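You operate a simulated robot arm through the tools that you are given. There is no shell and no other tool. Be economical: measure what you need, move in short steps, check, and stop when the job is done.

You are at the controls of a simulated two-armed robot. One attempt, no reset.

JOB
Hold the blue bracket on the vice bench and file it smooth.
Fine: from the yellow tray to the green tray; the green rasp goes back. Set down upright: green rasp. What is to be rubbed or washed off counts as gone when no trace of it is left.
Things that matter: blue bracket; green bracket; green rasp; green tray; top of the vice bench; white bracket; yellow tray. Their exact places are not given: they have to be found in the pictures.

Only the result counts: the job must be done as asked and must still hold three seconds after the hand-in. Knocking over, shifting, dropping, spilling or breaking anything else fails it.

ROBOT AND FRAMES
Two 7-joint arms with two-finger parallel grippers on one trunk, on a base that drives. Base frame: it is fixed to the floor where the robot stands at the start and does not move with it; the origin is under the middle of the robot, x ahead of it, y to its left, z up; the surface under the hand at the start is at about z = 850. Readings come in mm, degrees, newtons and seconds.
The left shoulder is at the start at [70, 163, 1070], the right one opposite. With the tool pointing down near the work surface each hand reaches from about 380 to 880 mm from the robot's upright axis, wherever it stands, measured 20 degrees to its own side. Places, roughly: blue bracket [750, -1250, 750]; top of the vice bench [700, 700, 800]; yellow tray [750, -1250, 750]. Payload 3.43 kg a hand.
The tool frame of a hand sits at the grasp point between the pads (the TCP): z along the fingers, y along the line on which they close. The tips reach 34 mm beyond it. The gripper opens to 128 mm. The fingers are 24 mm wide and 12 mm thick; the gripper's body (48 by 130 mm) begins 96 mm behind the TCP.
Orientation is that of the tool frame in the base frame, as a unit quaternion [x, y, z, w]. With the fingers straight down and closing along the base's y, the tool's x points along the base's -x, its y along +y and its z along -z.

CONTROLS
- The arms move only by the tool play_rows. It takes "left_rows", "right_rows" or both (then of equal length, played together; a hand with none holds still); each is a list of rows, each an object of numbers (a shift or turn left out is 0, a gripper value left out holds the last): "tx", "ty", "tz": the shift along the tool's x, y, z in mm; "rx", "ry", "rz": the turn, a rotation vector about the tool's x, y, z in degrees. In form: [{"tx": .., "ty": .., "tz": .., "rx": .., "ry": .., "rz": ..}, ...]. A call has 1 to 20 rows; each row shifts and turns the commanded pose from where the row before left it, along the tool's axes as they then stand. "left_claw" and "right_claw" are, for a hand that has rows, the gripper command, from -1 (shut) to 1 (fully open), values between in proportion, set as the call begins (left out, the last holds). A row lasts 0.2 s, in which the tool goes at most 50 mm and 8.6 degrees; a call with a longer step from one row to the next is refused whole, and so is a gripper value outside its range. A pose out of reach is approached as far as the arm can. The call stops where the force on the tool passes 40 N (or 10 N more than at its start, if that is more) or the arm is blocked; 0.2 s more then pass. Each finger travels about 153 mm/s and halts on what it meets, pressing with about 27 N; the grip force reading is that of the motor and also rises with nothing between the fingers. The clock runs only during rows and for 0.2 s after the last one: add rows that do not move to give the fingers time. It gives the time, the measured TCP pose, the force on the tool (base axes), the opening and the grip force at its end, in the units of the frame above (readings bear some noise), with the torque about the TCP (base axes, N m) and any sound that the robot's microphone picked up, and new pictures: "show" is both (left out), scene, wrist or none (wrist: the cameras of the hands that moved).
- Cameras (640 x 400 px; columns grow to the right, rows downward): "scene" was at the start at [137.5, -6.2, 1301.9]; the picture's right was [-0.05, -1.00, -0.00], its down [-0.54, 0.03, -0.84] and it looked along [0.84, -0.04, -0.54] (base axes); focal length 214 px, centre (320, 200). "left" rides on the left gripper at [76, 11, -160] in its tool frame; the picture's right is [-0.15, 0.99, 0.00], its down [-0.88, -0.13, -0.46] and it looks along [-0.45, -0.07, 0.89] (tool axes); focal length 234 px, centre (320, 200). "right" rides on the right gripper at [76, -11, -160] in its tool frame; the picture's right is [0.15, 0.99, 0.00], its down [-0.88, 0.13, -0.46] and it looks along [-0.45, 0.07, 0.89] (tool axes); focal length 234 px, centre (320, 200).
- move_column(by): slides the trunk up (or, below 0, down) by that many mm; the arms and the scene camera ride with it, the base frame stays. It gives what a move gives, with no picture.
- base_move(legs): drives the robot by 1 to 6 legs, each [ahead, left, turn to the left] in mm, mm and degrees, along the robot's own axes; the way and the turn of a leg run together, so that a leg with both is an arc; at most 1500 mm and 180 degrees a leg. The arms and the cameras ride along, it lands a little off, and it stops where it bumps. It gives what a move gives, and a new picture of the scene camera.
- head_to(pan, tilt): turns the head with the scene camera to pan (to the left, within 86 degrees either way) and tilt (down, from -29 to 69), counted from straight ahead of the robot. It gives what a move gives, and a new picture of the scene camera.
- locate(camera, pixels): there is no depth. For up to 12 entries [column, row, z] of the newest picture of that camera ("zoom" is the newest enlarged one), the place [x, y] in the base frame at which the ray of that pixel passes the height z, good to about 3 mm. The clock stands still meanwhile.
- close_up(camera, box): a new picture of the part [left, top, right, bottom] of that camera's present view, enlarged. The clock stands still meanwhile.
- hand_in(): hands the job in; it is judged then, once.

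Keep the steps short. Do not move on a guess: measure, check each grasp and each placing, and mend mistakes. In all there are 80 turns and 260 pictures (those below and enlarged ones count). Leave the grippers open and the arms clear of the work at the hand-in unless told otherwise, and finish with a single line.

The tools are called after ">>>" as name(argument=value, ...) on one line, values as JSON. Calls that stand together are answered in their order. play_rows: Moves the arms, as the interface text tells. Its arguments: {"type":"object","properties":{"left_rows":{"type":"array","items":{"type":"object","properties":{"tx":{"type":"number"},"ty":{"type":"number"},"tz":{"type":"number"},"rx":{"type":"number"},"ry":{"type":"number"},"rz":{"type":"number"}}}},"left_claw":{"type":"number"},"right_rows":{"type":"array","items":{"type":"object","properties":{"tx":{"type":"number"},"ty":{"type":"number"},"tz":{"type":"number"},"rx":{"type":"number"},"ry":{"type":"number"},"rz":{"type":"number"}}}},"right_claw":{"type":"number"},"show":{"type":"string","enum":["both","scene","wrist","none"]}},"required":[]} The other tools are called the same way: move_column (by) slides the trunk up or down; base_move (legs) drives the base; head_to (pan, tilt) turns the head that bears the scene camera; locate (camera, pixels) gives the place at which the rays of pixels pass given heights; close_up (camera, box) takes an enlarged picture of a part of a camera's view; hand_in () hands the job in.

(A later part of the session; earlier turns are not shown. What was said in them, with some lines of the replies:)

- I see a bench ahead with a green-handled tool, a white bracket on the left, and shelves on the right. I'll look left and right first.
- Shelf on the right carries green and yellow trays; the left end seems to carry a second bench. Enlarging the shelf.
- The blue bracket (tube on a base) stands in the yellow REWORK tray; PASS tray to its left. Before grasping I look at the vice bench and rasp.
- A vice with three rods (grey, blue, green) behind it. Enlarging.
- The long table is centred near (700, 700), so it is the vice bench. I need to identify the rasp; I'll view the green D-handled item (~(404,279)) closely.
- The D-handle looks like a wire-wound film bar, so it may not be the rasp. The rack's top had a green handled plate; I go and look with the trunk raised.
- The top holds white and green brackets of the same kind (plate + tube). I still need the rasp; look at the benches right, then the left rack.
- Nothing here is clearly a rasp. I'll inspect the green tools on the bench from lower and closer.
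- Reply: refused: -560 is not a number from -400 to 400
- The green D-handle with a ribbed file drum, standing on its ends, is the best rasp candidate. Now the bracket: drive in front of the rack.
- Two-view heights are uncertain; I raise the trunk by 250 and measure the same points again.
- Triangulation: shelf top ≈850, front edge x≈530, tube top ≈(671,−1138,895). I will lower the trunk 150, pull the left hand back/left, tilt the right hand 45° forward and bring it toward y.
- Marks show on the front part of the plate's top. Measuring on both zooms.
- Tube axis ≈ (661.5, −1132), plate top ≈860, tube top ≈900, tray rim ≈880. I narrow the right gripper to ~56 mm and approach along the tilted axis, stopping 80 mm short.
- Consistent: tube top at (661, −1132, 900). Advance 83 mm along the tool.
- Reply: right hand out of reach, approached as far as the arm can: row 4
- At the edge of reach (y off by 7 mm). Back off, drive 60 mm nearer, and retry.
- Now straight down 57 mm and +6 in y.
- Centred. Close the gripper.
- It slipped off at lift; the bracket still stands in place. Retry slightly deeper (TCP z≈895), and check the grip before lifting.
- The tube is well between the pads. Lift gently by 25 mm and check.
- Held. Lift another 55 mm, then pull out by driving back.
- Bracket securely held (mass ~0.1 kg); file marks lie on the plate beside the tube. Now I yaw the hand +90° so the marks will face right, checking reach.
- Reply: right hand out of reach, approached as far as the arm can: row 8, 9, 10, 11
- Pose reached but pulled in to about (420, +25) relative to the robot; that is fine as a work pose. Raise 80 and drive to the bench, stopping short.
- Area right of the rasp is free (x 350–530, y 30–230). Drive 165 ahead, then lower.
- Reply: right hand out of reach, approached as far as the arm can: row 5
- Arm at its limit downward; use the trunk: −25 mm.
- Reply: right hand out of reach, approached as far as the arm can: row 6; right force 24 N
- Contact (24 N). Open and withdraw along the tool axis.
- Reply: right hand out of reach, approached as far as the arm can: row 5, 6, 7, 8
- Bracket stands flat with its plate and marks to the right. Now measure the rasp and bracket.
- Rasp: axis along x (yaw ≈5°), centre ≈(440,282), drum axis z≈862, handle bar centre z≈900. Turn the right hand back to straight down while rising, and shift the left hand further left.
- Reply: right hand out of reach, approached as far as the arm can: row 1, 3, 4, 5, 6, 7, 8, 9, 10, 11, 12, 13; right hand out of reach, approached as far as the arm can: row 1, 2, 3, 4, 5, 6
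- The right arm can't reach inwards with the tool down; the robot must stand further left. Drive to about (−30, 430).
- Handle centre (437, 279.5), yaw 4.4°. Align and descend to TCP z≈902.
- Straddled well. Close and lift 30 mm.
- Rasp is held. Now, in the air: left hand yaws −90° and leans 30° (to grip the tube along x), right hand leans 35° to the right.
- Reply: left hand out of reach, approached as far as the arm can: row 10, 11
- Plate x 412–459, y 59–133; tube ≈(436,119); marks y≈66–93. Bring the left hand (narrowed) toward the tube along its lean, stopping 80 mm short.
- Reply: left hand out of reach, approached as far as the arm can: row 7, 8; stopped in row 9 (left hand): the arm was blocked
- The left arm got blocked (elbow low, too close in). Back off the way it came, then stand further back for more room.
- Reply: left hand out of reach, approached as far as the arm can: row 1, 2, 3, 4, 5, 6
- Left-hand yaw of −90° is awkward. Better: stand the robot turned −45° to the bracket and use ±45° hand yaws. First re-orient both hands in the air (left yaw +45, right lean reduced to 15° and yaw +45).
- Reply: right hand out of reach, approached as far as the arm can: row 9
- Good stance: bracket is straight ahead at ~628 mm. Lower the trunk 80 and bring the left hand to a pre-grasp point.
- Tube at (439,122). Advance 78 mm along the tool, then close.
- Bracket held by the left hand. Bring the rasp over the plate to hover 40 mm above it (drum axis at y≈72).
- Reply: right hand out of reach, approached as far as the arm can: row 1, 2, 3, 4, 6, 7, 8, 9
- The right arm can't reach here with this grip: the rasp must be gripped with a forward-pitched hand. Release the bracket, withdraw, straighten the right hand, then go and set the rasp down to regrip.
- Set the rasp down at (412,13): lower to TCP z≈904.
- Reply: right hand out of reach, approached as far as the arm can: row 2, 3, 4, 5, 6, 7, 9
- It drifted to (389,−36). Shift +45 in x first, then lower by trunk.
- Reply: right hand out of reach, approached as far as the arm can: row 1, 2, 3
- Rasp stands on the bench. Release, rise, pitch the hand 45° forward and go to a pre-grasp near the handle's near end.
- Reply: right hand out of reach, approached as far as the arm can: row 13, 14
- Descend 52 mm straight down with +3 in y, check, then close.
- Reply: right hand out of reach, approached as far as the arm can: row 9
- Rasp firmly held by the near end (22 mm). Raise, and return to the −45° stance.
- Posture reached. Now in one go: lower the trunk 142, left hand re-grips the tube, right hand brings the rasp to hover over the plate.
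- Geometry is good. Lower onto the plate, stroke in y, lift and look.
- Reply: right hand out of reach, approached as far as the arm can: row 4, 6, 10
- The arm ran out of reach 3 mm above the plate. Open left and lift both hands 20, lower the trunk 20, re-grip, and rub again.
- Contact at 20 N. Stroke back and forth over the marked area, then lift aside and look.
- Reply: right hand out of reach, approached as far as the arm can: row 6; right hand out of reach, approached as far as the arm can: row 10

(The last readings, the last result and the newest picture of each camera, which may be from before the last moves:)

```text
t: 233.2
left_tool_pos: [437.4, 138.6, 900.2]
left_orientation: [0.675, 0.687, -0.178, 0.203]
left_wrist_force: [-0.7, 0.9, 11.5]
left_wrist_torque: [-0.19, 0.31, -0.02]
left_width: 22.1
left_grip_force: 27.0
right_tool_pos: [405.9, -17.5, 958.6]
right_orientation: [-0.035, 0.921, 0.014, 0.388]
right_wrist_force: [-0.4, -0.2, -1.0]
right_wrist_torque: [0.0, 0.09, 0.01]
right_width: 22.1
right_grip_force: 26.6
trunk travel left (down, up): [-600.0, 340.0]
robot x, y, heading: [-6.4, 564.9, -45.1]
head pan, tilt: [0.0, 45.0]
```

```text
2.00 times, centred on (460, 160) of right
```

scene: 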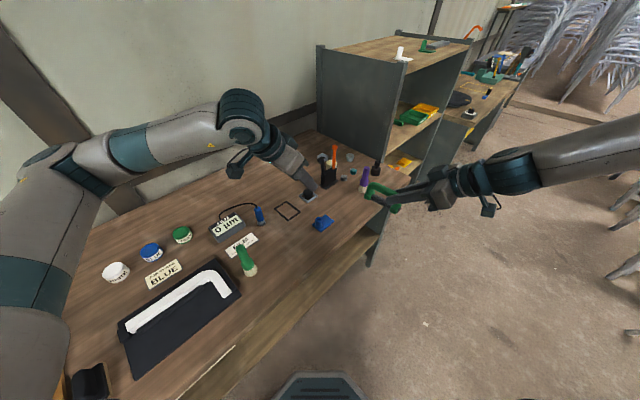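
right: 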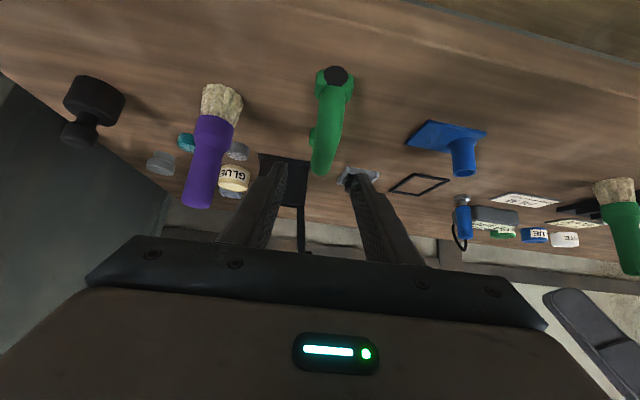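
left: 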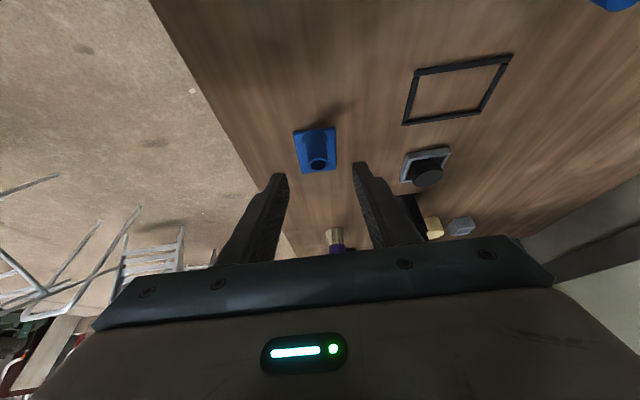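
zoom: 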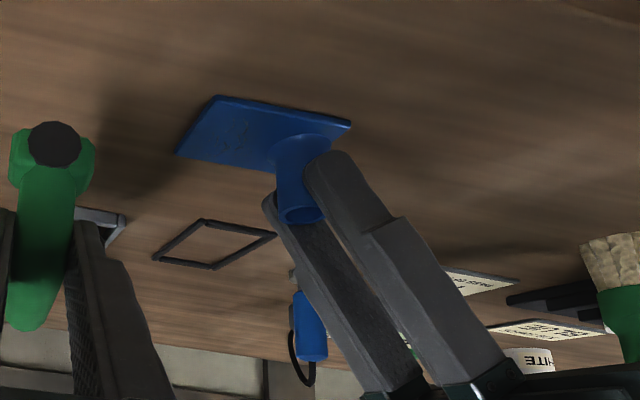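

Marks look fainter but not gone; contact was lost during the strokes. Repeat with stronger, sustained contact and shorter strokes.

>>> play_rows(right_rows=[{"tx": 5.1, "ty": 29, "tz": 8.2}, {"tx": 5.1, "ty": 29, "tz": 8.2}, {"tx": 5.1, "ty": 29, "tz": 8.2}, {"tx": 3.6, "tz": 3.5}, {"tx": 3.6, "tz": 3.5}, {}], show="none")

>>> play_rows(right_rows=[{"tx": 0.7, "tz": 0.7}, {"tx": 0.7, "tz": 0.7}, {"tx": 0.7, "tz": 0.7}, {"tx": 0.7, "tz": 0.7}, {"tx": 0.7, "tz": 0.7}, {"tx": 0.7, "tz": 0.7}, {"tx": 0.7, "tz": 0.7}, {"tx": 0.7, "tz": 0.7}], show="none")

>>> play_rows(right_rows=[{"ty": -5, "tx": 0.07, "tz": 0.07}, {"ty": 7, "tx": 0.07, "tz": 0.07}, {"ty": 7, "tx": 0.07, "tz": 0.07}, {"ty": 6, "tx": 0.07, "tz": 0.07}, {"ty": -7, "tx": 0.07, "tz": 0.07}, {"ty": -7, "tx": 0.07, "tz": 0.07}, {"ty": -6, "tx": 0.07, "tz": 0.07}, {"ty": 7, "tx": 0.07, "tz": 0.07}, {"ty": 7, "tx": 0.07, "tz": 0.07}, {"ty": 6, "tx": 0.07, "tz": 0.07}, {"ty": -7, "tx": 0.07, "tz": 0.07}, {"ty": -7, "tx": 0.07, "tz": 0.07}, {"ty": -6, "tx": 0.07, "tz": 0.07}, {"ty": 7}, {"ty": 7}, {"ty": 6}, {"ty": -7}, {"ty": -7}, {"ty": -6}, {}], show="none")

>>> play_rows(right_rows=[{"ty": 7, "tx": 0.1, "tz": 0.1}, {"ty": 7, "tx": 0.1, "tz": 0.1}, {"ty": 6}, {"ty": 4}, {"ty": -4}, {"ty": -6}, {"ty": 6}, {"ty": 4}, {"ty": -4}, {"ty": -6}, {"ty": -7}, {"ty": 7}, {"ty": 7}, {"ty": 4}, {"ty": 3}, {"ty": -7}, {"ty": -7}, {"ty": -7}, {}], show="none")

>>> close_up(camera="right", box=[240, 60, 480, 210])

>>> play_rows(right_rows=[{"tx": -10, "tz": -10}, {"tx": -10, "tz": -10}, {"tx": -8, "tz": -8, "ty": -20}, {"ty": -40}, {"ty": -20}, {}], show="none")

>>> close_up(camera="right", box=[360, 80, 520, 180])

>>> close_up(camera="scene", box=[316, 180, 348, 200])

```text
t: 234.6
left_tool_pos: [437.4, 138.8, 900.2]
left_orientation: [0.674, 0.688, -0.177, 0.204]
left_wrist_force: [-1.2, 0.9, 10.4]
left_wrist_torque: [-0.18, 0.26, -0.01]
left_width: 22.1
left_grip_force: 27.0
right_tool_pos: [406.4, 68.7, 918.5]
right_orientation: [-0.035, 0.921, 0.015, 0.388]
right_wrist_force: [-0.6, 0.4, -1.5]
right_wrist_torque: [-0.03, 0.07, 0.01]
right_width: 22.1
right_grip_force: 26.6
trunk travel left (down, up): [-600.0, 340.0]
robot x, y, heading: [-10.2, 564.7, -45.0]
head pan, tilt: [0.0, 45.0]
```

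```text
t: 236.4
left_tool_pos: [436.8, 138.3, 900.5]
left_orientation: [0.674, 0.688, -0.176, 0.203]
left_wrist_force: [2.1, -5.9, 4.2]
left_wrist_torque: [0.15, 0.04, 0.14]
left_width: 22.2
left_grip_force: 26.9
right_tool_pos: [407.3, 68.4, 913.5]
right_orientation: [-0.036, 0.92, 0.014, 0.39]
right_wrist_force: [-2.1, 1.7, 14.7]
right_wrist_torque: [0.14, 0.04, -0.01]
right_width: 22.4
right_grip_force: 26.6
trunk travel left (down, up): [-600.0, 340.0]
robot x, y, heading: [-6.9, 566.6, -45.1]
head pan, tilt: [0.0, 45.0]
```

```text
t: 240.6
left_tool_pos: [437.0, 136.9, 900.4]
left_orientation: [0.674, 0.688, -0.177, 0.203]
left_wrist_force: [-0.4, -0.6, 8.8]
left_wrist_torque: [-0.26, 0.2, 0.01]
left_width: 22.2
left_grip_force: 26.8
right_tool_pos: [402.7, 62.3, 911.5]
right_orientation: [-0.035, 0.921, 0.015, 0.389]
right_wrist_force: [0.2, 0.7, -1.3]
right_wrist_torque: [0.02, 0.09, 0.0]
right_width: 21.9
right_grip_force: 27.2
right hand out of reach, approached as far as the arm can: row 4
trunk travel left (down, up): [-600.0, 340.0]
robot x, y, heading: [-10.1, 568.4, -44.9]
head pan, tilt: [0.0, 45.0]
```

```text
t: 244.6
left_tool_pos: [437.4, 137.9, 900.2]
left_orientation: [0.674, 0.688, -0.176, 0.203]
left_wrist_force: [-0.5, -0.6, 7.0]
left_wrist_torque: [-0.13, 0.2, -0.02]
left_width: 22.1
left_grip_force: 27.0
right_tool_pos: [401.1, 69.9, 911.2]
right_orientation: [-0.035, 0.921, 0.015, 0.387]
right_wrist_force: [0.2, -0.2, -2.2]
right_wrist_torque: [0.01, 0.11, 0.02]
right_width: 22.2
right_grip_force: 27.4
trunk travel left (down, up): [-600.0, 340.0]
robot x, y, heading: [-8.9, 567.6, -44.6]
head pan, tilt: [0.0, 45.0]
```

```text
2.67 times, centred on (360, 135) of right
```

zoom: 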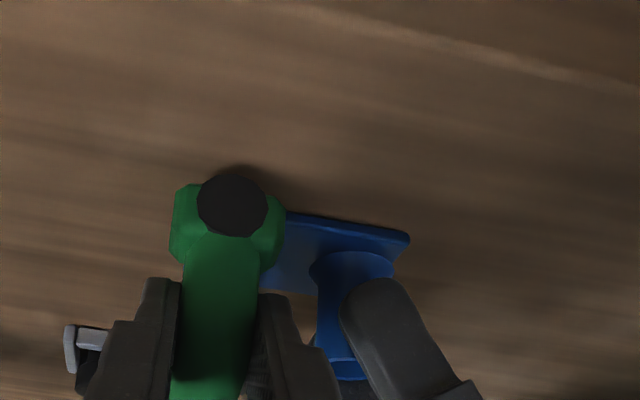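

```text
t: 246.0
left_tool_pos: [437.5, 138.8, 900.1]
left_orientation: [0.674, 0.687, -0.177, 0.203]
left_wrist_force: [-0.3, 0.9, 7.4]
left_wrist_torque: [-0.09, 0.17, -0.07]
left_width: 22.2
left_grip_force: 27.0
right_tool_pos: [408.1, -10.0, 953.5]
right_orientation: [-0.035, 0.921, 0.015, 0.388]
right_wrist_force: [0.9, -0.1, -2.2]
right_wrist_torque: [0.01, 0.11, -0.01]
right_width: 21.8
right_grip_force: 27.1
trunk travel left (down, up): [-600.0, 340.0]
robot x, y, heading: [-9.1, 564.9, -45.1]
head pan, tilt: [0.0, 45.0]
```

```text
4.00 times, centred on (440, 130) of right
```

zoom: 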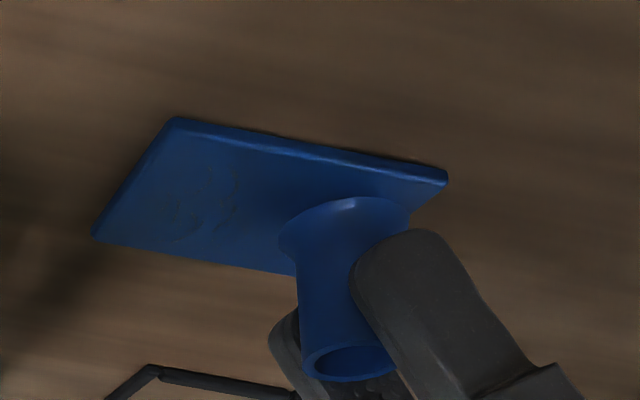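

```text
16.00 times, centred on (332, 190) of scene
```

zoom: 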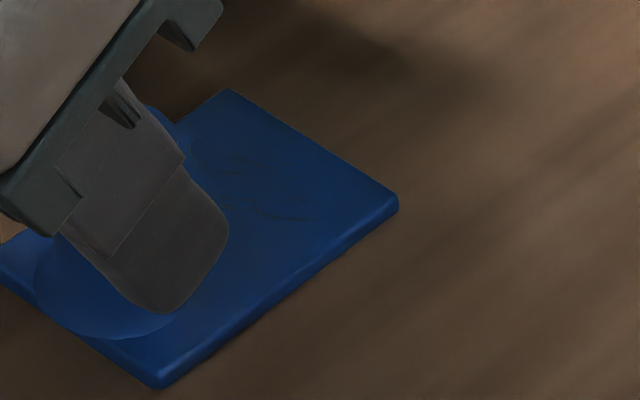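

The marks are fading, so this is the rasp. Rub again with steady pressure, keeping strokes inside reach (TCP y 64–82), many passes, then look.

>>> play_rows(right_rows=[{"tx": 7.4, "ty": 26.3, "tz": 9.2}, {"tx": 7.4, "ty": 26.3, "tz": 9.2}, {"tx": 7.4, "ty": 26.3, "tz": 9.2}, {"tx": 1.4, "tz": 1.36}, {"tx": 1.4, "tz": 1.36}, {"tx": 1.4, "tz": 1.36}, {"tx": 1.4, "tz": 1.36}, {"tx": 1.4, "tz": 1.36}, {}], show="none")

>>> play_rows(right_rows=[{"ty": -5}, {"ty": 6}, {"ty": 6}, {"ty": 5}, {"ty": -6}, {"ty": -6}, {"ty": -5}, {"ty": 6}, {"ty": 6}, {"ty": 5}, {"ty": -6}, {"ty": -6}, {"ty": -5}, {"ty": 6}, {"ty": 6}, {"ty": 5}, {"ty": -6}, {"ty": -6}, {"ty": -5}, {}], show="none")

>>> play_rows(right_rows=[{"tx": 0.7, "tz": 0.7}, {"ty": 6}, {"ty": 6}, {"ty": 5}, {"ty": -6}, {"ty": -6}, {"ty": -5}, {"ty": 6}, {"ty": 6}, {"ty": 5}, {"ty": -6}, {"ty": -6}, {"ty": -5}, {"ty": 6}, {"ty": 6}, {"ty": 5}, {"ty": -6}, {"ty": -6}, {"ty": -5}, {}], show="none")

>>> play_rows(right_rows=[{"tx": 0.7, "tz": 0.7}, {"ty": 6}, {"ty": 6}, {"ty": 5}, {"ty": -6}, {"ty": -6}, {"ty": -5}, {"ty": 6}, {"ty": 6}, {"ty": 5}, {"ty": -6}, {"ty": -6}, {"ty": -5}, {"ty": 6}, {"ty": 6}, {"ty": 5}, {"ty": -6}, {"ty": -6}, {"ty": -5}, {}], show="none")

>>> play_rows(right_rows=[{"tx": 0.7, "tz": 0.7}, {"ty": 6}, {"ty": 6}, {"ty": 5}, {"ty": 2}, {"ty": -4}, {"ty": 4}, {"ty": -4}, {"ty": 4}, {"ty": -6}, {"ty": -6}, {"ty": -5}, {"ty": 6}, {"ty": 6}, {"ty": 5}, {"ty": -6}, {"ty": -6}, {"ty": -5}, {}], show="none")

>>> play_rows(right_rows=[{"tx": -10, "tz": -10}, {"tx": -10, "tz": -10}, {"tx": -8, "tz": -8, "ty": -20}, {"ty": -40}, {"ty": -20}, {}], show="none")

>>> close_up(camera="right", box=[360, 80, 520, 180])

>>> close_up(camera="scene", box=[316, 180, 348, 200])

```text
t: 248.0
left_tool_pos: [437.9, 138.3, 900.1]
left_orientation: [0.675, 0.688, -0.176, 0.203]
left_wrist_force: [-0.1, -8.1, -0.7]
left_wrist_torque: [0.28, 0.03, -0.01]
left_width: 21.8
left_grip_force: 27.9
right_tool_pos: [406.0, 67.1, 911.6]
right_orientation: [-0.036, 0.92, 0.015, 0.391]
right_wrist_force: [5.4, 1.2, 21.9]
right_wrist_torque: [0.18, -0.52, 0.0]
right_width: 22.3
right_grip_force: 26.8
trunk travel left (down, up): [-600.0, 340.0]
robot x, y, heading: [-8.1, 564.5, -45.1]
head pan, tilt: [0.0, 45.0]
```

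```text
t: 252.2
left_tool_pos: [436.9, 139.1, 901.4]
left_orientation: [0.674, 0.688, -0.177, 0.205]
left_wrist_force: [2.5, -8.3, 9.0]
left_wrist_torque: [-0.43, 0.13, 0.17]
left_width: 22.3
left_grip_force: 27.0
right_tool_pos: [403.9, 63.0, 910.4]
right_orientation: [-0.036, 0.921, 0.015, 0.388]
right_wrist_force: [0.5, 10.1, 12.5]
right_wrist_torque: [0.57, -0.13, 0.14]
right_width: 22.0
right_grip_force: 26.5
right hand out of reach, approached as far as the arm can: row 2
trunk travel left (down, up): [-600.0, 340.0]
robot x, y, heading: [-13.2, 564.8, -45.0]
head pan, tilt: [0.0, 45.0]
```

```text
t: 256.4
left_tool_pos: [436.6, 139.7, 902.4]
left_orientation: [0.675, 0.687, -0.178, 0.204]
left_wrist_force: [-3.3, -8.8, 1.3]
left_wrist_torque: [-0.11, 0.3, 0.09]
left_width: 22.2
left_grip_force: 26.9
right_tool_pos: [404.6, 65.8, 909.1]
right_orientation: [-0.036, 0.92, 0.015, 0.39]
right_wrist_force: [3.1, 16.7, 20.7]
right_wrist_torque: [0.83, -0.46, 0.27]
right_width: 22.4
right_grip_force: 27.2
trunk travel left (down, up): [-600.0, 340.0]
robot x, y, heading: [-9.3, 566.1, -44.7]
head pan, tilt: [0.0, 45.0]
```

```text
t: 260.6
left_tool_pos: [436.9, 140.4, 901.9]
left_orientation: [0.674, 0.687, -0.177, 0.204]
left_wrist_force: [-0.2, -6.0, 7.6]
left_wrist_torque: [-0.27, 0.18, 0.11]
left_width: 22.3
left_grip_force: 27.0
right_tool_pos: [403.0, 62.6, 910.5]
right_orientation: [-0.036, 0.921, 0.016, 0.389]
right_wrist_force: [-0.3, 11.3, 12.7]
right_wrist_torque: [0.63, -0.21, 0.25]
right_width: 22.1
right_grip_force: 26.4
right hand out of reach, approached as far as the arm can: row 4
trunk travel left (down, up): [-600.0, 340.0]
robot x, y, heading: [-13.7, 566.3, -44.8]
head pan, tilt: [0.0, 45.0]
```

```text
t: 264.6
left_tool_pos: [436.3, 140.3, 902.0]
left_orientation: [0.675, 0.687, -0.177, 0.204]
left_wrist_force: [1.6, -10.3, -1.6]
left_wrist_torque: [-0.18, 0.1, 0.15]
left_width: 22.6
left_grip_force: 27.5
right_tool_pos: [400.9, 65.4, 908.8]
right_orientation: [-0.037, 0.92, 0.015, 0.391]
right_wrist_force: [-2.5, 18.8, 26.7]
right_wrist_torque: [0.82, -0.49, 0.44]
right_width: 22.4
right_grip_force: 27.1
trunk travel left (down, up): [-600.0, 340.0]
robot x, y, heading: [-10.0, 565.4, -44.9]
head pan, tilt: [0.0, 45.0]
```

```text
t: 266.0
left_tool_pos: [437.7, 137.8, 899.7]
left_orientation: [0.674, 0.688, -0.177, 0.203]
left_wrist_force: [3.9, -1.9, 12.6]
left_wrist_torque: [-0.65, 0.1, 0.19]
left_width: 22.3
left_grip_force: 27.2
right_tool_pos: [406.7, -16.8, 945.9]
right_orientation: [-0.035, 0.921, 0.015, 0.388]
right_wrist_force: [0.1, 0.6, -1.9]
right_wrist_torque: [-0.01, 0.04, 0.03]
right_width: 22.3
right_grip_force: 26.7
trunk travel left (down, up): [-600.0, 340.0]
robot x, y, heading: [-5.5, 565.8, -44.9]
head pan, tilt: [0.0, 45.0]
```

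```text
4.00 times, centred on (440, 130) of right
```

zoom: 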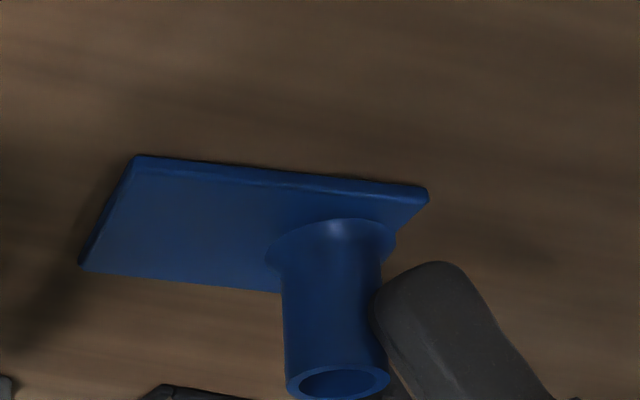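

```text
16.00 times, centred on (332, 190) of scene
```

zoom: 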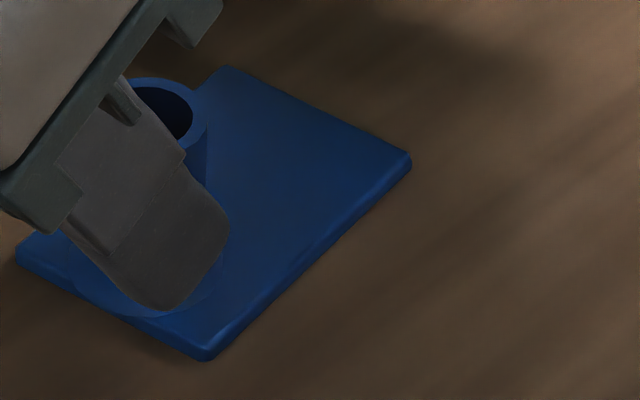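

No trace left. Now re-seat the left grip on the tube, lift, tuck in the right hand, and drive to the rasp's home place (heading 0).

>>> play_rows(left_claw=-0.3, left_rows=[{}, {}, {"tx": -6.8, "tz": 4.1}, {}], show="none")

>>> play_rows(left_claw=-1, left_rows=[{}, {}, {}, {}, {"tx": -2, "tz": -3.4}, {"tx": -5, "tz": -8.5}, {}], show="none")

>>> move_column(by=200)

>>> play_rows(left_rows=[{"tx": -12.9, "tz": -21.4}, {"tx": -12.9, "tz": -21.4}, {"tx": -12.9, "tz": -21.4}, {"tx": -10, "tz": -16.6}, {}, {}, {}, {}, {}, {}, {}, {}, {}], right_rows=[{"tx": 20.5, "ty": 7, "tz": -21}, {"tx": 20.5, "ty": 7, "tz": -21}, {"tx": 20.5, "ty": 7, "tz": -21}, {"tx": 20.5, "ty": 7, "tz": -21}, {"tx": 20.5, "ty": 7, "tz": -21}, {"tx": 20.5, "ty": 7, "tz": -21}, {"rx": 5.3, "rz": 5.3}, {"rx": 5.3, "rz": 5.3}, {"rx": 5.3, "rz": 5.3}, {"rx": 5.3, "rz": 5.3}, {"rx": 5.3, "rz": 5.3}, {"rx": 5.3, "rz": 5.3}, {}], show="none")

>>> base_move(legs=[[-106, -106, 0], [0, 0, 45], [13, -71, 0]])

>>> close_up(camera="left", box=[200, 60, 440, 210])

>>> close_up(camera="right", box=[160, 50, 480, 250])

```text
t: 267.0
left_tool_pos: [438.0, 130.1, 900.4]
left_orientation: [0.674, 0.688, -0.177, 0.203]
left_wrist_force: [0.5, 1.0, -0.4]
left_wrist_torque: [-0.01, 0.0, 0.02]
left_width: 44.9
left_grip_force: 0.1
right_tool_pos: [407.2, -18.1, 947.0]
right_orientation: [-0.036, 0.921, 0.016, 0.387]
right_wrist_force: [-0.3, 0.2, -0.2]
right_wrist_torque: [-0.01, 0.06, 0.0]
right_width: 22.1
right_grip_force: 27.3
trunk travel left (down, up): [-600.0, 340.0]
robot x, y, heading: [-7.2, 563.8, -44.7]
head pan, tilt: [0.0, 45.0]
```

```text
t: 268.6
left_tool_pos: [436.6, 131.3, 913.5]
left_orientation: [0.675, 0.687, -0.177, 0.201]
left_wrist_force: [0.5, 0.5, -1.1]
left_wrist_torque: [0.06, 0.01, 0.04]
left_width: 22.5
left_grip_force: 26.9
right_tool_pos: [406.7, -17.9, 945.9]
right_orientation: [-0.035, 0.921, 0.016, 0.387]
right_wrist_force: [-0.1, 0.0, -2.0]
right_wrist_torque: [0.0, 0.06, 0.01]
right_width: 22.1
right_grip_force: 26.9
trunk travel left (down, up): [-600.0, 340.0]
robot x, y, heading: [-8.0, 568.5, -45.1]
head pan, tilt: [0.0, 45.0]
```

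```text
t: 270.8
left_tool_pos: [437.6, 131.0, 1113.7]
left_orientation: [0.674, 0.688, -0.176, 0.204]
left_wrist_force: [-0.9, -0.1, -0.5]
left_wrist_torque: [0.08, 0.03, 0.03]
left_width: 22.1
left_grip_force: 26.9
right_tool_pos: [407.9, -17.9, 1146.3]
right_orientation: [-0.035, 0.921, 0.016, 0.388]
right_wrist_force: [-0.3, -0.4, -1.2]
right_wrist_torque: [0.02, 0.08, 0.0]
right_width: 21.9
right_grip_force: 27.3
trunk travel left (down, up): [-800.0, 140.0]
robot x, y, heading: [-9.9, 564.7, -45.0]
head pan, tilt: [0.0, 45.0]
```

```text
t: 273.6
left_tool_pos: [433.6, 131.0, 1211.0]
left_orientation: [0.675, 0.688, -0.176, 0.203]
left_wrist_force: [0.2, 0.1, -0.7]
left_wrist_torque: [0.03, 0.01, 0.0]
left_width: 22.0
left_grip_force: 26.7
right_tool_pos: [226.8, 8.4, 1146.2]
right_orientation: [0.321, 0.864, -0.129, 0.364]
right_wrist_force: [-0.2, 0.3, -1.4]
right_wrist_torque: [0.07, 0.02, 0.02]
right_width: 21.9
right_grip_force: 26.3
trunk travel left (down, up): [-800.0, 140.0]
robot x, y, heading: [-8.2, 564.7, -45.0]
head pan, tilt: [0.0, 45.0]
```

```text
t: 277.7
left_tool_pos: [476.0, 503.2, 1211.3]
left_orientation: [0.359, 0.893, -0.086, 0.256]
left_wrist_force: [-0.4, 0.8, -0.4]
left_wrist_torque: [-0.05, 0.04, -0.01]
left_width: 22.1
left_grip_force: 26.9
right_tool_pos: [415.1, 270.5, 1146.7]
right_orientation: [-0.034, 0.921, 0.018, 0.387]
right_wrist_force: [0.0, 0.0, -0.7]
right_wrist_torque: [-0.06, 0.1, -0.04]
right_width: 22.2
right_grip_force: 27.2
trunk travel left (down, up): [-800.0, 140.0]
robot x, y, heading: [-142.4, 495.2, -0.1]
head pan, tilt: [0.0, 45.0]
```

scene: 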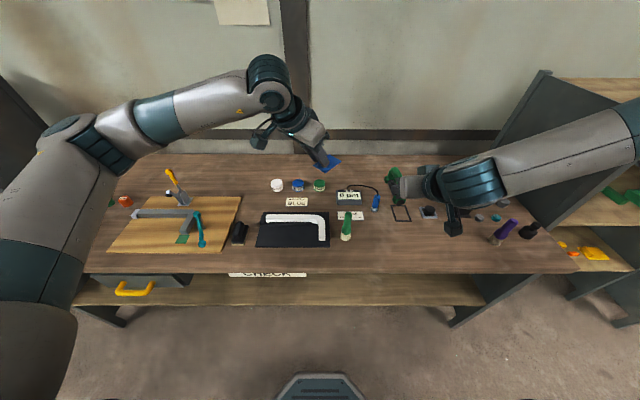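

```text
2.67 times, centred on (320, 135) of left
```

zoom: 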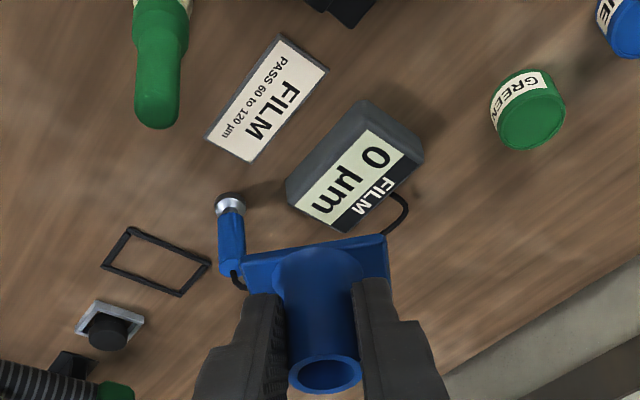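

```text
2.00 times, centred on (320, 150) of right
5 turns are left
```

zoom: 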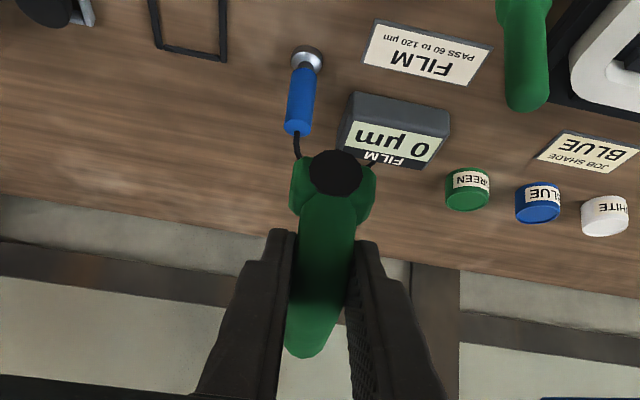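

Both grips fine. Place the rasp back: align to its home, lower the trunk 170, lower until it touches, release, withdraw.

>>> play_rows(right_rows=[{"tx": 7.9, "ty": 8.9, "tz": -8.1}, {}], show="none")

>>> move_column(by=-170)

>>> play_rows(right_rows=[{"tx": 7.16, "tz": 7}, {"tx": 7.16, "tz": 7}, {"tx": 7.16, "tz": 7}, {"tx": 7.16, "tz": 7}, {"tx": 7.16, "tz": 7}, {"tx": 1.43, "tz": 1.4}, {"tx": 1.43, "tz": 1.4}, {"tx": 1.43, "tz": 1.4}, {"tx": 1.43, "tz": 1.4}, {"tx": 1.43, "tz": 1.4}, {"tx": 1.43, "tz": 1.4}], show="none")

>>> play_rows(right_rows=[{"tx": 0.65, "tz": 0.63}, {"tx": 0.65, "tz": 0.63}, {"tx": 0.65, "tz": 0.63}, {"tx": 0.65, "tz": 0.63}, {"tx": 0.65, "tz": 0.63}, {"tx": 0.65, "tz": 0.63}, {}], show="none")

>>> close_up(camera="scene", box=[340, 170, 468, 250])

>>> close_up(camera="right", box=[160, 50, 480, 250])

```text
t: 278.3
left_tool_pos: [477.1, 501.4, 1209.8]
left_orientation: [0.359, 0.894, -0.086, 0.255]
left_wrist_force: [-0.6, -0.5, -0.8]
left_wrist_torque: [0.04, 0.02, 0.04]
left_width: 21.8
left_grip_force: 27.0
right_tool_pos: [404.3, 277.8, 1146.6]
right_orientation: [-0.034, 0.922, 0.019, 0.386]
right_wrist_force: [-0.8, 0.6, -1.6]
right_wrist_torque: [-0.02, 0.07, -0.01]
right_width: 21.9
right_grip_force: 26.8
trunk travel left (down, up): [-800.0, 140.0]
robot x, y, heading: [-145.1, 495.3, 0.2]
head pan, tilt: [0.0, 45.0]
```

```text
t: 280.2
left_tool_pos: [475.3, 500.2, 1041.4]
left_orientation: [0.36, 0.894, -0.085, 0.255]
left_wrist_force: [0.6, -0.1, -0.5]
left_wrist_torque: [0.0, 0.02, -0.01]
left_width: 21.9
left_grip_force: 27.3
right_tool_pos: [405.0, 275.6, 976.5]
right_orientation: [-0.034, 0.921, 0.019, 0.387]
right_wrist_force: [-0.2, -0.1, -1.3]
right_wrist_torque: [-0.02, 0.05, 0.02]
right_width: 22.2
right_grip_force: 27.0
trunk travel left (down, up): [-630.0, 310.0]
robot x, y, heading: [-146.2, 495.6, 0.1]
head pan, tilt: [0.0, 45.0]
```

```text
t: 282.6
left_tool_pos: [477.3, 499.4, 1040.4]
left_orientation: [0.36, 0.893, -0.085, 0.255]
left_wrist_force: [0.1, 0.0, -1.1]
left_wrist_torque: [-0.01, 0.02, 0.02]
left_width: 21.9
left_grip_force: 27.1
right_tool_pos: [404.6, 276.8, 914.7]
right_orientation: [-0.034, 0.922, 0.019, 0.386]
right_wrist_force: [-0.2, -0.5, -1.0]
right_wrist_torque: [0.03, 0.04, 0.04]
right_width: 21.8
right_grip_force: 27.1
trunk travel left (down, up): [-630.0, 310.0]
robot x, y, heading: [-146.0, 495.8, -0.5]
head pan, tilt: [0.0, 45.0]
```

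```text
t: 284.2
left_tool_pos: [476.4, 499.8, 1040.3]
left_orientation: [0.36, 0.893, -0.086, 0.255]
left_wrist_force: [-0.5, -0.3, -0.2]
left_wrist_torque: [0.03, 0.03, -0.01]
left_width: 21.6
left_grip_force: 26.7
right_tool_pos: [404.6, 277.5, 907.1]
right_orientation: [-0.034, 0.922, 0.019, 0.385]
right_wrist_force: [1.0, -0.4, -1.6]
right_wrist_torque: [-0.01, 0.08, -0.02]
right_width: 21.9
right_grip_force: 27.1
trunk travel left (down, up): [-630.0, 310.0]
robot x, y, heading: [-141.8, 493.2, 0.0]
head pan, tilt: [0.0, 45.0]
```

```text
5.00 times, centred on (404, 210) of scene
```

zoom: 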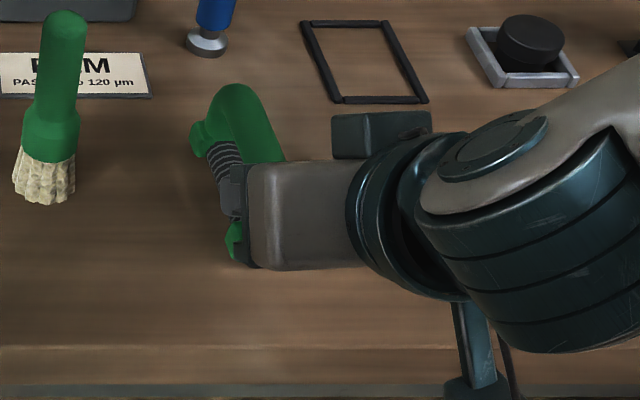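

```text
2.00 times, centred on (320, 150) of right
4 turns are left
```

zoom: 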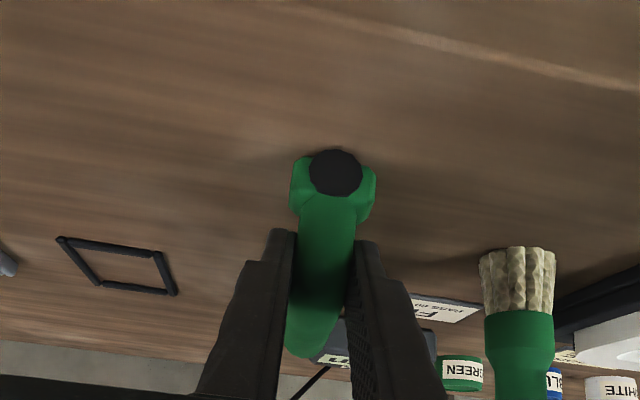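

Slightly lower until it touches, release and withdraw; check the rasp; then raise and drive to the rack with the bracket.

>>> play_rows(right_rows=[{"tx": 0.6, "tz": 0.6}, {"tx": 0.6, "tz": 0.6}, {"tx": 0.6, "tz": 0.6}, {"tx": 0.6, "tz": 0.6}, {"tx": 0.6, "tz": 0.6}, {"tx": 0.6, "tz": 0.6}, {"tx": 0.6, "tz": 0.6}, {"tx": 0.6, "tz": 0.6}, {}], show="none")

>>> play_rows(right_claw=-0.12, right_rows=[{}, {}, {}, {"tz": -20}, {"tz": -40}, {"tz": -40}, {"tx": -20, "tz": -20}, {"tx": -20, "tz": -20}, {}], show="none")

>>> close_up(camera="scene", box=[340, 170, 468, 250])

>>> move_column(by=150)

>>> base_move(legs=[[-150, 0, 0], [0, -1285, 0]])

>>> close_up(camera="scene", box=[280, 130, 440, 230])

>>> close_up(camera="left", box=[0, 0, 640, 400])

```text
t: 286.2
left_tool_pos: [474.8, 501.2, 1041.7]
left_orientation: [0.36, 0.893, -0.086, 0.255]
left_wrist_force: [-0.6, 0.5, 0.6]
left_wrist_torque: [0.02, 0.02, 0.0]
left_width: 21.9
left_grip_force: 27.3
right_tool_pos: [405.4, 278.8, 905.1]
right_orientation: [-0.034, 0.92, 0.019, 0.39]
right_wrist_force: [9.7, -1.4, 31.5]
right_wrist_torque: [0.02, -0.1, 0.04]
right_width: 22.0
right_grip_force: 26.5
trunk travel left (down, up): [-630.0, 310.0]
robot x, y, heading: [-144.6, 490.4, 0.0]
head pan, tilt: [0.0, 45.0]
```

```text
t: 288.2
left_tool_pos: [476.3, 500.6, 1039.5]
left_orientation: [0.36, 0.893, -0.086, 0.255]
left_wrist_force: [0.4, 0.1, -0.4]
left_wrist_torque: [-0.02, 0.03, -0.02]
left_width: 22.3
left_grip_force: 27.5
right_tool_pos: [404.7, 270.4, 1020.2]
right_orientation: [-0.033, 0.922, 0.019, 0.385]
right_wrist_force: [-0.1, 0.0, -0.6]
right_wrist_torque: [0.04, 0.0, 0.03]
right_width: 56.1
right_grip_force: 0.1
right hand out of reach, approached as far as the arm can: row 4, 5, 6
trunk travel left (down, up): [-630.0, 310.0]
robot x, y, heading: [-145.0, 494.3, -0.3]
head pan, tilt: [0.0, 45.0]
```

```text
5.00 times, centred on (404, 210) of scene
```

zoom: 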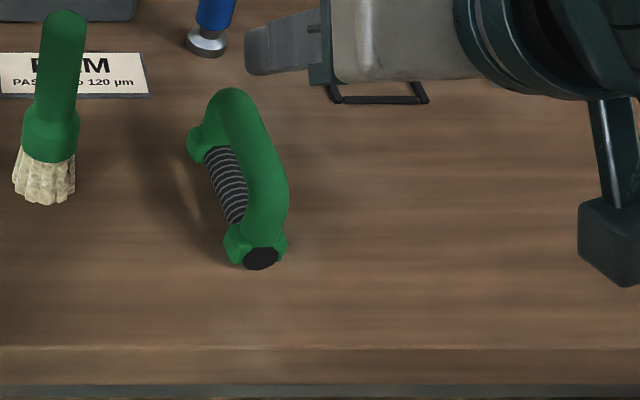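

```text
t: 289.9
left_tool_pos: [476.8, 500.1, 1189.5]
left_orientation: [0.36, 0.893, -0.085, 0.255]
left_wrist_force: [-0.4, -0.6, -1.3]
left_wrist_torque: [0.01, 0.03, 0.03]
left_width: 21.9
left_grip_force: 27.6
right_tool_pos: [403.3, 272.2, 1170.6]
right_orientation: [-0.034, 0.922, 0.019, 0.385]
right_wrist_force: [0.5, 0.8, 0.3]
right_wrist_torque: [-0.02, 0.04, 0.03]
right_width: 56.4
right_grip_force: 0.0
trunk travel left (down, up): [-780.0, 160.0]
robot x, y, heading: [-143.2, 493.8, -0.2]
head pan, tilt: [0.0, 45.0]
```

```text
t: 297.4
left_tool_pos: [314.9, -813.7, 1190.0]
left_orientation: [0.366, 0.891, -0.087, 0.255]
left_wrist_force: [-0.4, -0.4, -0.9]
left_wrist_torque: [0.08, 0.02, 0.02]
left_width: 21.9
left_grip_force: 27.0
right_tool_pos: [239.8, -1042.7, 1171.1]
right_orientation: [-0.027, 0.922, 0.016, 0.386]
right_wrist_force: [0.0, -0.3, -0.3]
right_wrist_torque: [0.0, 0.0, 0.0]
right_width: 56.5
right_grip_force: 0.0
trunk travel left (down, up): [-780.0, 160.0]
robot x, y, heading: [-306.5, -812.1, -0.7]
head pan, tilt: [0.0, 45.0]
```

scene: 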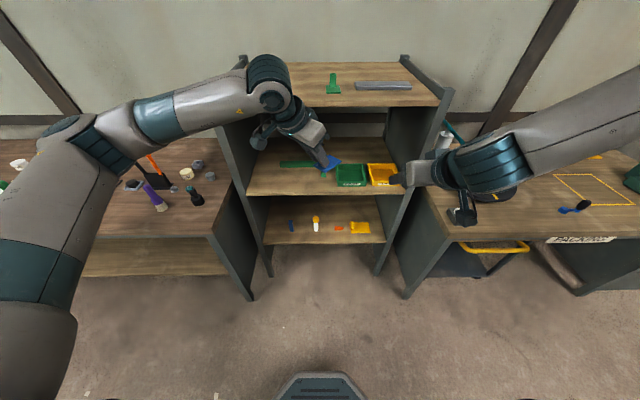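

```text
4.00 times, centred on (360, 180) of scene
```

zoom: 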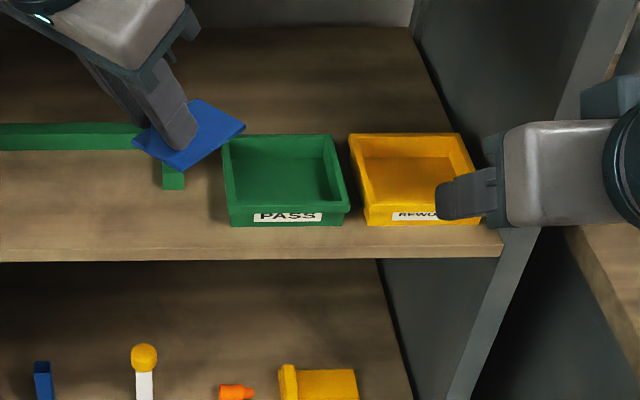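

```text
1.00 times, centred on (320, 200) of left (not enlarged: the box is as wide or as high as the picture)
3 turns are left
```

zoom: 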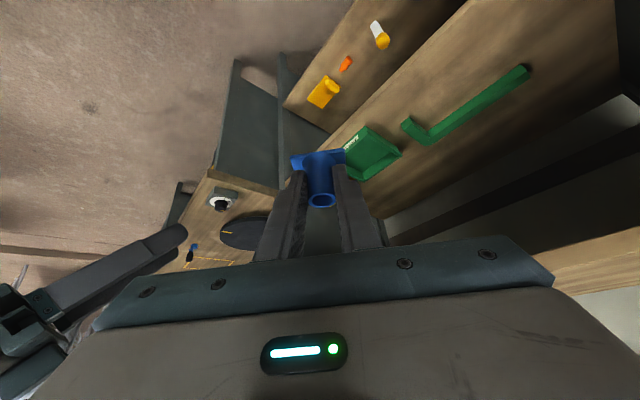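

Rasp is back, upright. Green tray centre ≈(638,−977). Pitch the left hand 15° more, tuck the right hand in, lower the trunk and drive so the bracket hangs over the green tray.

>>> play_rows(left_rows=[{"ry": -7.5}, {"ry": -7.5}, {}, {}, {}, {}, {}], right_rows=[{"tx": 14, "ty": 10, "tz": -14}, {"tx": 14, "ty": 10, "tz": -14}, {"tx": 14, "ty": 10, "tz": -14}, {"tx": 14, "ty": 10, "tz": -14}, {"tx": 14, "ty": 10, "tz": -14}, {"tx": 14, "ty": 10, "tz": -14}, {}], show="none")

>>> move_column(by=-232)

>>> base_move(legs=[[289, -132, 0.7]])

>>> head_to(pan=-3, tilt=32)

>>> close_up(camera="left", box=[160, 0, 480, 200])

>>> locate(camera="zoom", pixels=[[160, 100, 880], [320, 100, 880], [480, 100, 880], [160, 200, 880], [320, 200, 880], [480, 200, 880], [160, 300, 880], [320, 300, 880], [480, 300, 880]])

>>> close_up(camera="scene", box=[250, 140, 410, 240])

>>> locate(camera="zoom", pixels=[[160, 100, 880], [320, 100, 880], [480, 100, 880], [160, 200, 880], [320, 200, 880], [480, 200, 880], [160, 300, 880], [320, 300, 880], [480, 300, 880]])

```text
t: 299.1
left_tool_pos: [316.8, -812.9, 1191.2]
left_orientation: [0.352, 0.85, -0.134, 0.369]
left_wrist_force: [0.7, 0.6, -1.1]
left_wrist_torque: [0.03, 0.01, 0.03]
left_width: 22.1
left_grip_force: 27.6
right_tool_pos: [232.0, -988.6, 1184.8]
right_orientation: [-0.027, 0.922, 0.016, 0.385]
right_wrist_force: [0.0, -0.4, -0.5]
right_wrist_torque: [-0.01, -0.02, 0.0]
right_width: 56.5
right_grip_force: 0.0
right hand out of reach, approached as far as the arm can: row 1, 2, 3, 4, 5, 6
trunk travel left (down, up): [-780.0, 160.0]
robot x, y, heading: [-301.6, -809.1, -0.9]
head pan, tilt: [0.0, 45.0]
```

```text
t: 301.5
left_tool_pos: [315.8, -812.5, 958.4]
left_orientation: [0.352, 0.85, -0.134, 0.368]
left_wrist_force: [-0.9, 0.5, -0.5]
left_wrist_torque: [0.02, 0.0, 0.03]
left_width: 22.0
left_grip_force: 26.6
right_tool_pos: [232.2, -988.2, 952.7]
right_orientation: [-0.026, 0.923, 0.015, 0.385]
right_wrist_force: [0.6, 0.0, 0.2]
right_wrist_torque: [0.02, -0.02, -0.04]
right_width: 56.2
right_grip_force: 0.0
trunk travel left (down, up): [-548.0, 392.0]
robot x, y, heading: [-302.6, -809.4, -0.8]
head pan, tilt: [0.0, 45.0]
```

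```text
t: 303.6
left_tool_pos: [609.0, -941.3, 957.8]
left_orientation: [0.348, 0.852, -0.132, 0.368]
left_wrist_force: [-0.1, -0.2, -1.0]
left_wrist_torque: [0.04, 0.05, 0.02]
left_width: 21.8
left_grip_force: 27.0
right_tool_pos: [526.8, -1118.5, 952.2]
right_orientation: [-0.031, 0.923, 0.018, 0.384]
right_wrist_force: [-0.2, 1.3, -0.1]
right_wrist_torque: [-0.02, 0.02, -0.02]
right_width: 56.2
right_grip_force: 0.1
trunk travel left (down, up): [-548.0, 392.0]
robot x, y, heading: [-15.2, -939.2, 0.0]
head pan, tilt: [0.0, 45.0]
```

scene: 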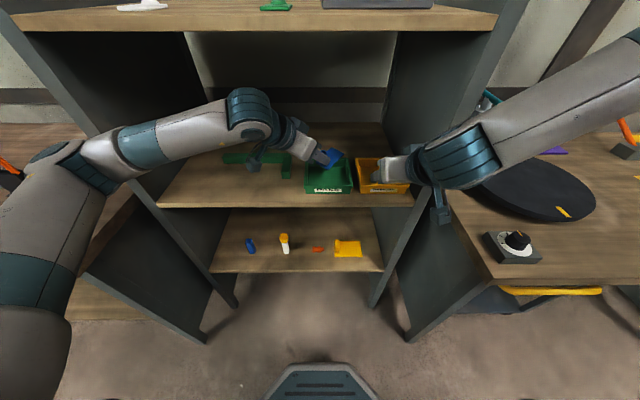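

```text
t: 304.4
left_tool_pos: [608.5, -941.7, 959.7]
left_orientation: [0.347, 0.852, -0.132, 0.369]
left_wrist_force: [0.0, -1.0, -0.3]
left_wrist_torque: [0.01, 0.03, 0.04]
left_width: 21.9
left_grip_force: 27.5
right_tool_pos: [526.7, -1117.3, 952.6]
right_orientation: [-0.031, 0.922, 0.018, 0.385]
right_wrist_force: [0.3, -1.2, 0.8]
right_wrist_torque: [-0.01, 0.01, 0.0]
right_width: 56.1
right_grip_force: 0.1
trunk travel left (down, up): [-548.0, 392.0]
robot x, y, heading: [-12.3, -941.0, -0.4]
head pan, tilt: [-3.0, 32.0]
```

scene: 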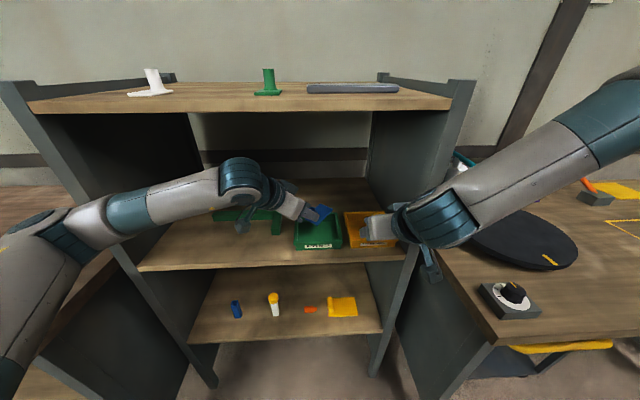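

```text
2.00 times, centred on (320, 100) of left
```

zoom: 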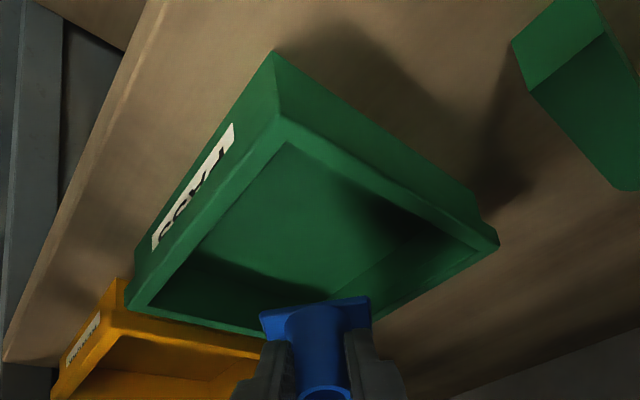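

```text
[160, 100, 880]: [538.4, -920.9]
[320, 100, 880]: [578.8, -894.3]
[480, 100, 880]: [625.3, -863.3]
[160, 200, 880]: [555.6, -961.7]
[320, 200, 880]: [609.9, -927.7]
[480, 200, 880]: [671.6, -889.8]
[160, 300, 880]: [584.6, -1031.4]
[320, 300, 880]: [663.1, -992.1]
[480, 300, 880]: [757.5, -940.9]
```

```text
4.00 times, centred on (330, 190) of scene
```

zoom: 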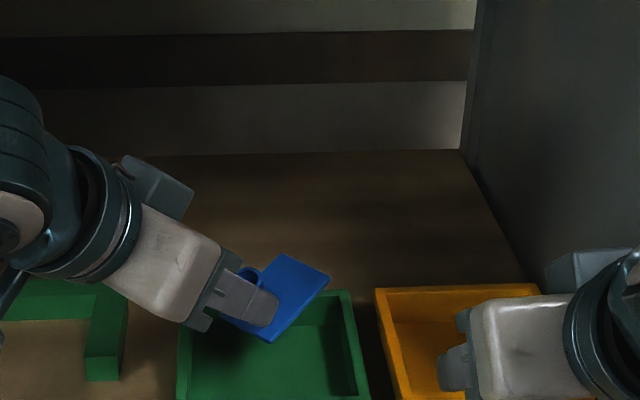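

```text
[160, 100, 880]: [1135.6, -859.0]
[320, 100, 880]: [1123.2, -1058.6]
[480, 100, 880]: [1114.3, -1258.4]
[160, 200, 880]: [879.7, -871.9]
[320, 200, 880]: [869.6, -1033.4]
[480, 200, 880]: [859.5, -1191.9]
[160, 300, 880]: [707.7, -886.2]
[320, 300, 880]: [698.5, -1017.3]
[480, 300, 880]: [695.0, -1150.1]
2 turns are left
```

The plate hangs at ≈(643,−977), tray centre ≈(640,−972): only a 5 mm correction. Correct, lower with the trunk 50 mm, ease to contact, release, withdraw along the tool, drive back, open both grippers and look.

>>> play_rows(left_rows=[{"tx": 3.4, "ty": 2.2, "tz": -3.5}, {}, {}, {}, {}, {}], right_rows=[{"tx": -7.2, "tz": -7}, {"tx": -7.2, "tz": -7}, {"tx": -7.2, "tz": -7}, {"tx": -7.2, "tz": -7}, {"tx": -7.2, "tz": -7}, {}], show="none")

>>> move_column(by=-50)

>>> play_rows(left_rows=[{"tx": 0.86, "ty": -0.04, "tz": 0.83}, {"tx": 0.86, "ty": -0.04, "tz": 0.83}, {"tx": 0.86, "ty": -0.04, "tz": 0.83}, {"tx": 0.86, "ty": -0.04, "tz": 0.83}, {"tx": 0.86, "ty": -0.04, "tz": 0.83}, {"tx": 0.86, "ty": -0.04, "tz": 0.83}, {"tx": 0.86, "ty": -0.04, "tz": 0.83}, {"tx": 0.86, "ty": -0.04, "tz": 0.83}, {}], show="none")

>>> play_rows(left_claw=-0.2, left_rows=[{}, {}, {}, {}, {"tz": -15}, {"tz": -30}, {"tz": -40}, {}], show="none")

>>> base_move(legs=[[-330, 0, 0]])

>>> play_rows(left_claw=1, left_rows=[{}, {}, {}], right_claw=1, right_rows=[{}, {}, {}], show="none")

>>> close_up(camera="scene", box=[270, 130, 430, 230])

```text
t: 305.8
left_tool_pos: [607.3, -937.6, 958.8]
left_orientation: [0.347, 0.852, -0.132, 0.369]
left_wrist_force: [-0.6, 0.6, -1.7]
left_wrist_torque: [-0.03, 0.03, 0.02]
left_width: 22.0
left_grip_force: 27.2
right_tool_pos: [527.3, -1117.2, 1002.9]
right_orientation: [-0.031, 0.923, 0.018, 0.384]
right_wrist_force: [-0.7, -0.7, -0.1]
right_wrist_torque: [0.02, 0.01, -0.01]
right_width: 56.5
right_grip_force: 0.1
trunk travel left (down, up): [-548.0, 392.0]
robot x, y, heading: [-12.3, -942.1, -0.4]
head pan, tilt: [-3.0, 32.0]
```

```text
t: 306.7
left_tool_pos: [607.2, -936.2, 908.0]
left_orientation: [0.348, 0.852, -0.132, 0.368]
left_wrist_force: [0.5, 0.7, -1.4]
left_wrist_torque: [0.04, 0.05, -0.02]
left_width: 21.8
left_grip_force: 26.7
right_tool_pos: [527.8, -1117.4, 953.5]
right_orientation: [-0.031, 0.922, 0.018, 0.385]
right_wrist_force: [-0.4, 0.3, 0.5]
right_wrist_torque: [0.01, -0.03, 0.0]
right_width: 56.2
right_grip_force: 0.0
trunk travel left (down, up): [-498.0, 442.0]
robot x, y, heading: [-11.2, -942.2, -0.2]
head pan, tilt: [-3.0, 32.0]
```

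```text
t: 308.7
left_tool_pos: [606.4, -935.4, 900.6]
left_orientation: [0.348, 0.851, -0.132, 0.371]
left_wrist_force: [2.3, -0.4, 12.9]
left_wrist_torque: [-0.4, -0.01, 0.03]
left_width: 22.2
left_grip_force: 26.9
right_tool_pos: [526.6, -1117.4, 953.5]
right_orientation: [-0.031, 0.922, 0.017, 0.384]
right_wrist_force: [-0.9, -0.6, 0.2]
right_wrist_torque: [0.01, -0.01, 0.0]
right_width: 56.2
right_grip_force: 0.0
trunk travel left (down, up): [-498.0, 442.0]
robot x, y, heading: [-14.3, -943.4, -0.3]
head pan, tilt: [-3.0, 32.0]
```

```text
t: 310.5
left_tool_pos: [560.4, -896.8, 959.9]
left_orientation: [0.347, 0.852, -0.132, 0.369]
left_wrist_force: [-0.4, 0.3, -0.9]
left_wrist_torque: [-0.03, -0.02, 0.02]
left_width: 51.1
left_grip_force: 0.0
right_tool_pos: [527.5, -1118.3, 954.0]
right_orientation: [-0.031, 0.922, 0.018, 0.385]
right_wrist_force: [0.0, 0.1, 0.4]
right_wrist_torque: [-0.03, 0.01, 0.01]
right_width: 56.4
right_grip_force: 0.1
trunk travel left (down, up): [-498.0, 442.0]
robot x, y, heading: [-10.0, -941.4, -0.5]
head pan, tilt: [-3.0, 32.0]
```

```text
t: 312.7
left_tool_pos: [224.7, -894.7, 959.4]
left_orientation: [0.347, 0.852, -0.132, 0.369]
left_wrist_force: [-0.5, -0.1, 0.7]
left_wrist_torque: [0.03, 0.01, 0.01]
left_width: 51.1
left_grip_force: 0.0
right_tool_pos: [193.2, -1114.5, 952.6]
right_orientation: [-0.032, 0.922, 0.018, 0.385]
right_wrist_force: [-0.2, 0.1, 0.7]
right_wrist_torque: [0.02, -0.01, -0.01]
right_width: 56.2
right_grip_force: 0.1
trunk travel left (down, up): [-498.0, 442.0]
robot x, y, heading: [-347.6, -941.4, -0.5]
head pan, tilt: [-3.0, 32.0]
```

scene: 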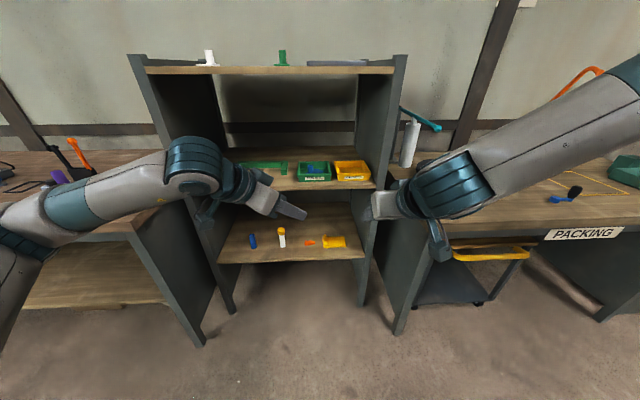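

```text
t: 313.5
left_tool_pos: [226.3, -895.0, 959.3]
left_orientation: [0.347, 0.852, -0.131, 0.37]
left_wrist_force: [0.0, -0.7, 0.0]
left_wrist_torque: [-0.02, -0.02, 0.01]
left_width: 128.0
left_grip_force: 0.1
right_tool_pos: [194.6, -1114.8, 952.7]
right_orientation: [-0.032, 0.923, 0.018, 0.384]
right_wrist_force: [0.3, -0.2, 0.5]
right_wrist_torque: [-0.03, -0.01, -0.01]
right_width: 127.9
right_grip_force: 0.1
trunk travel left (down, up): [-498.0, 442.0]
robot x, y, heading: [-346.7, -944.1, -0.3]
head pan, tilt: [-3.0, 32.0]
```

```text
4.00 times, centred on (350, 180) of scene
1 turns are left
```

zoom: 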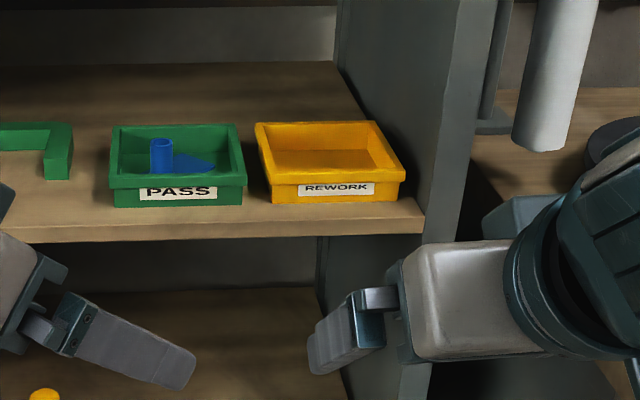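

The blue bracket stands in the green PASS tray with no marks left. The rasp is back in its place, upright. Both grippers are open and the arms are clear, so I'm handing in.

>>> hand_in()

```text
The job is handed in.
```

The blue bracket is filed smooth and in the green tray, and the green rasp is back upright in its place; the job is handed in.
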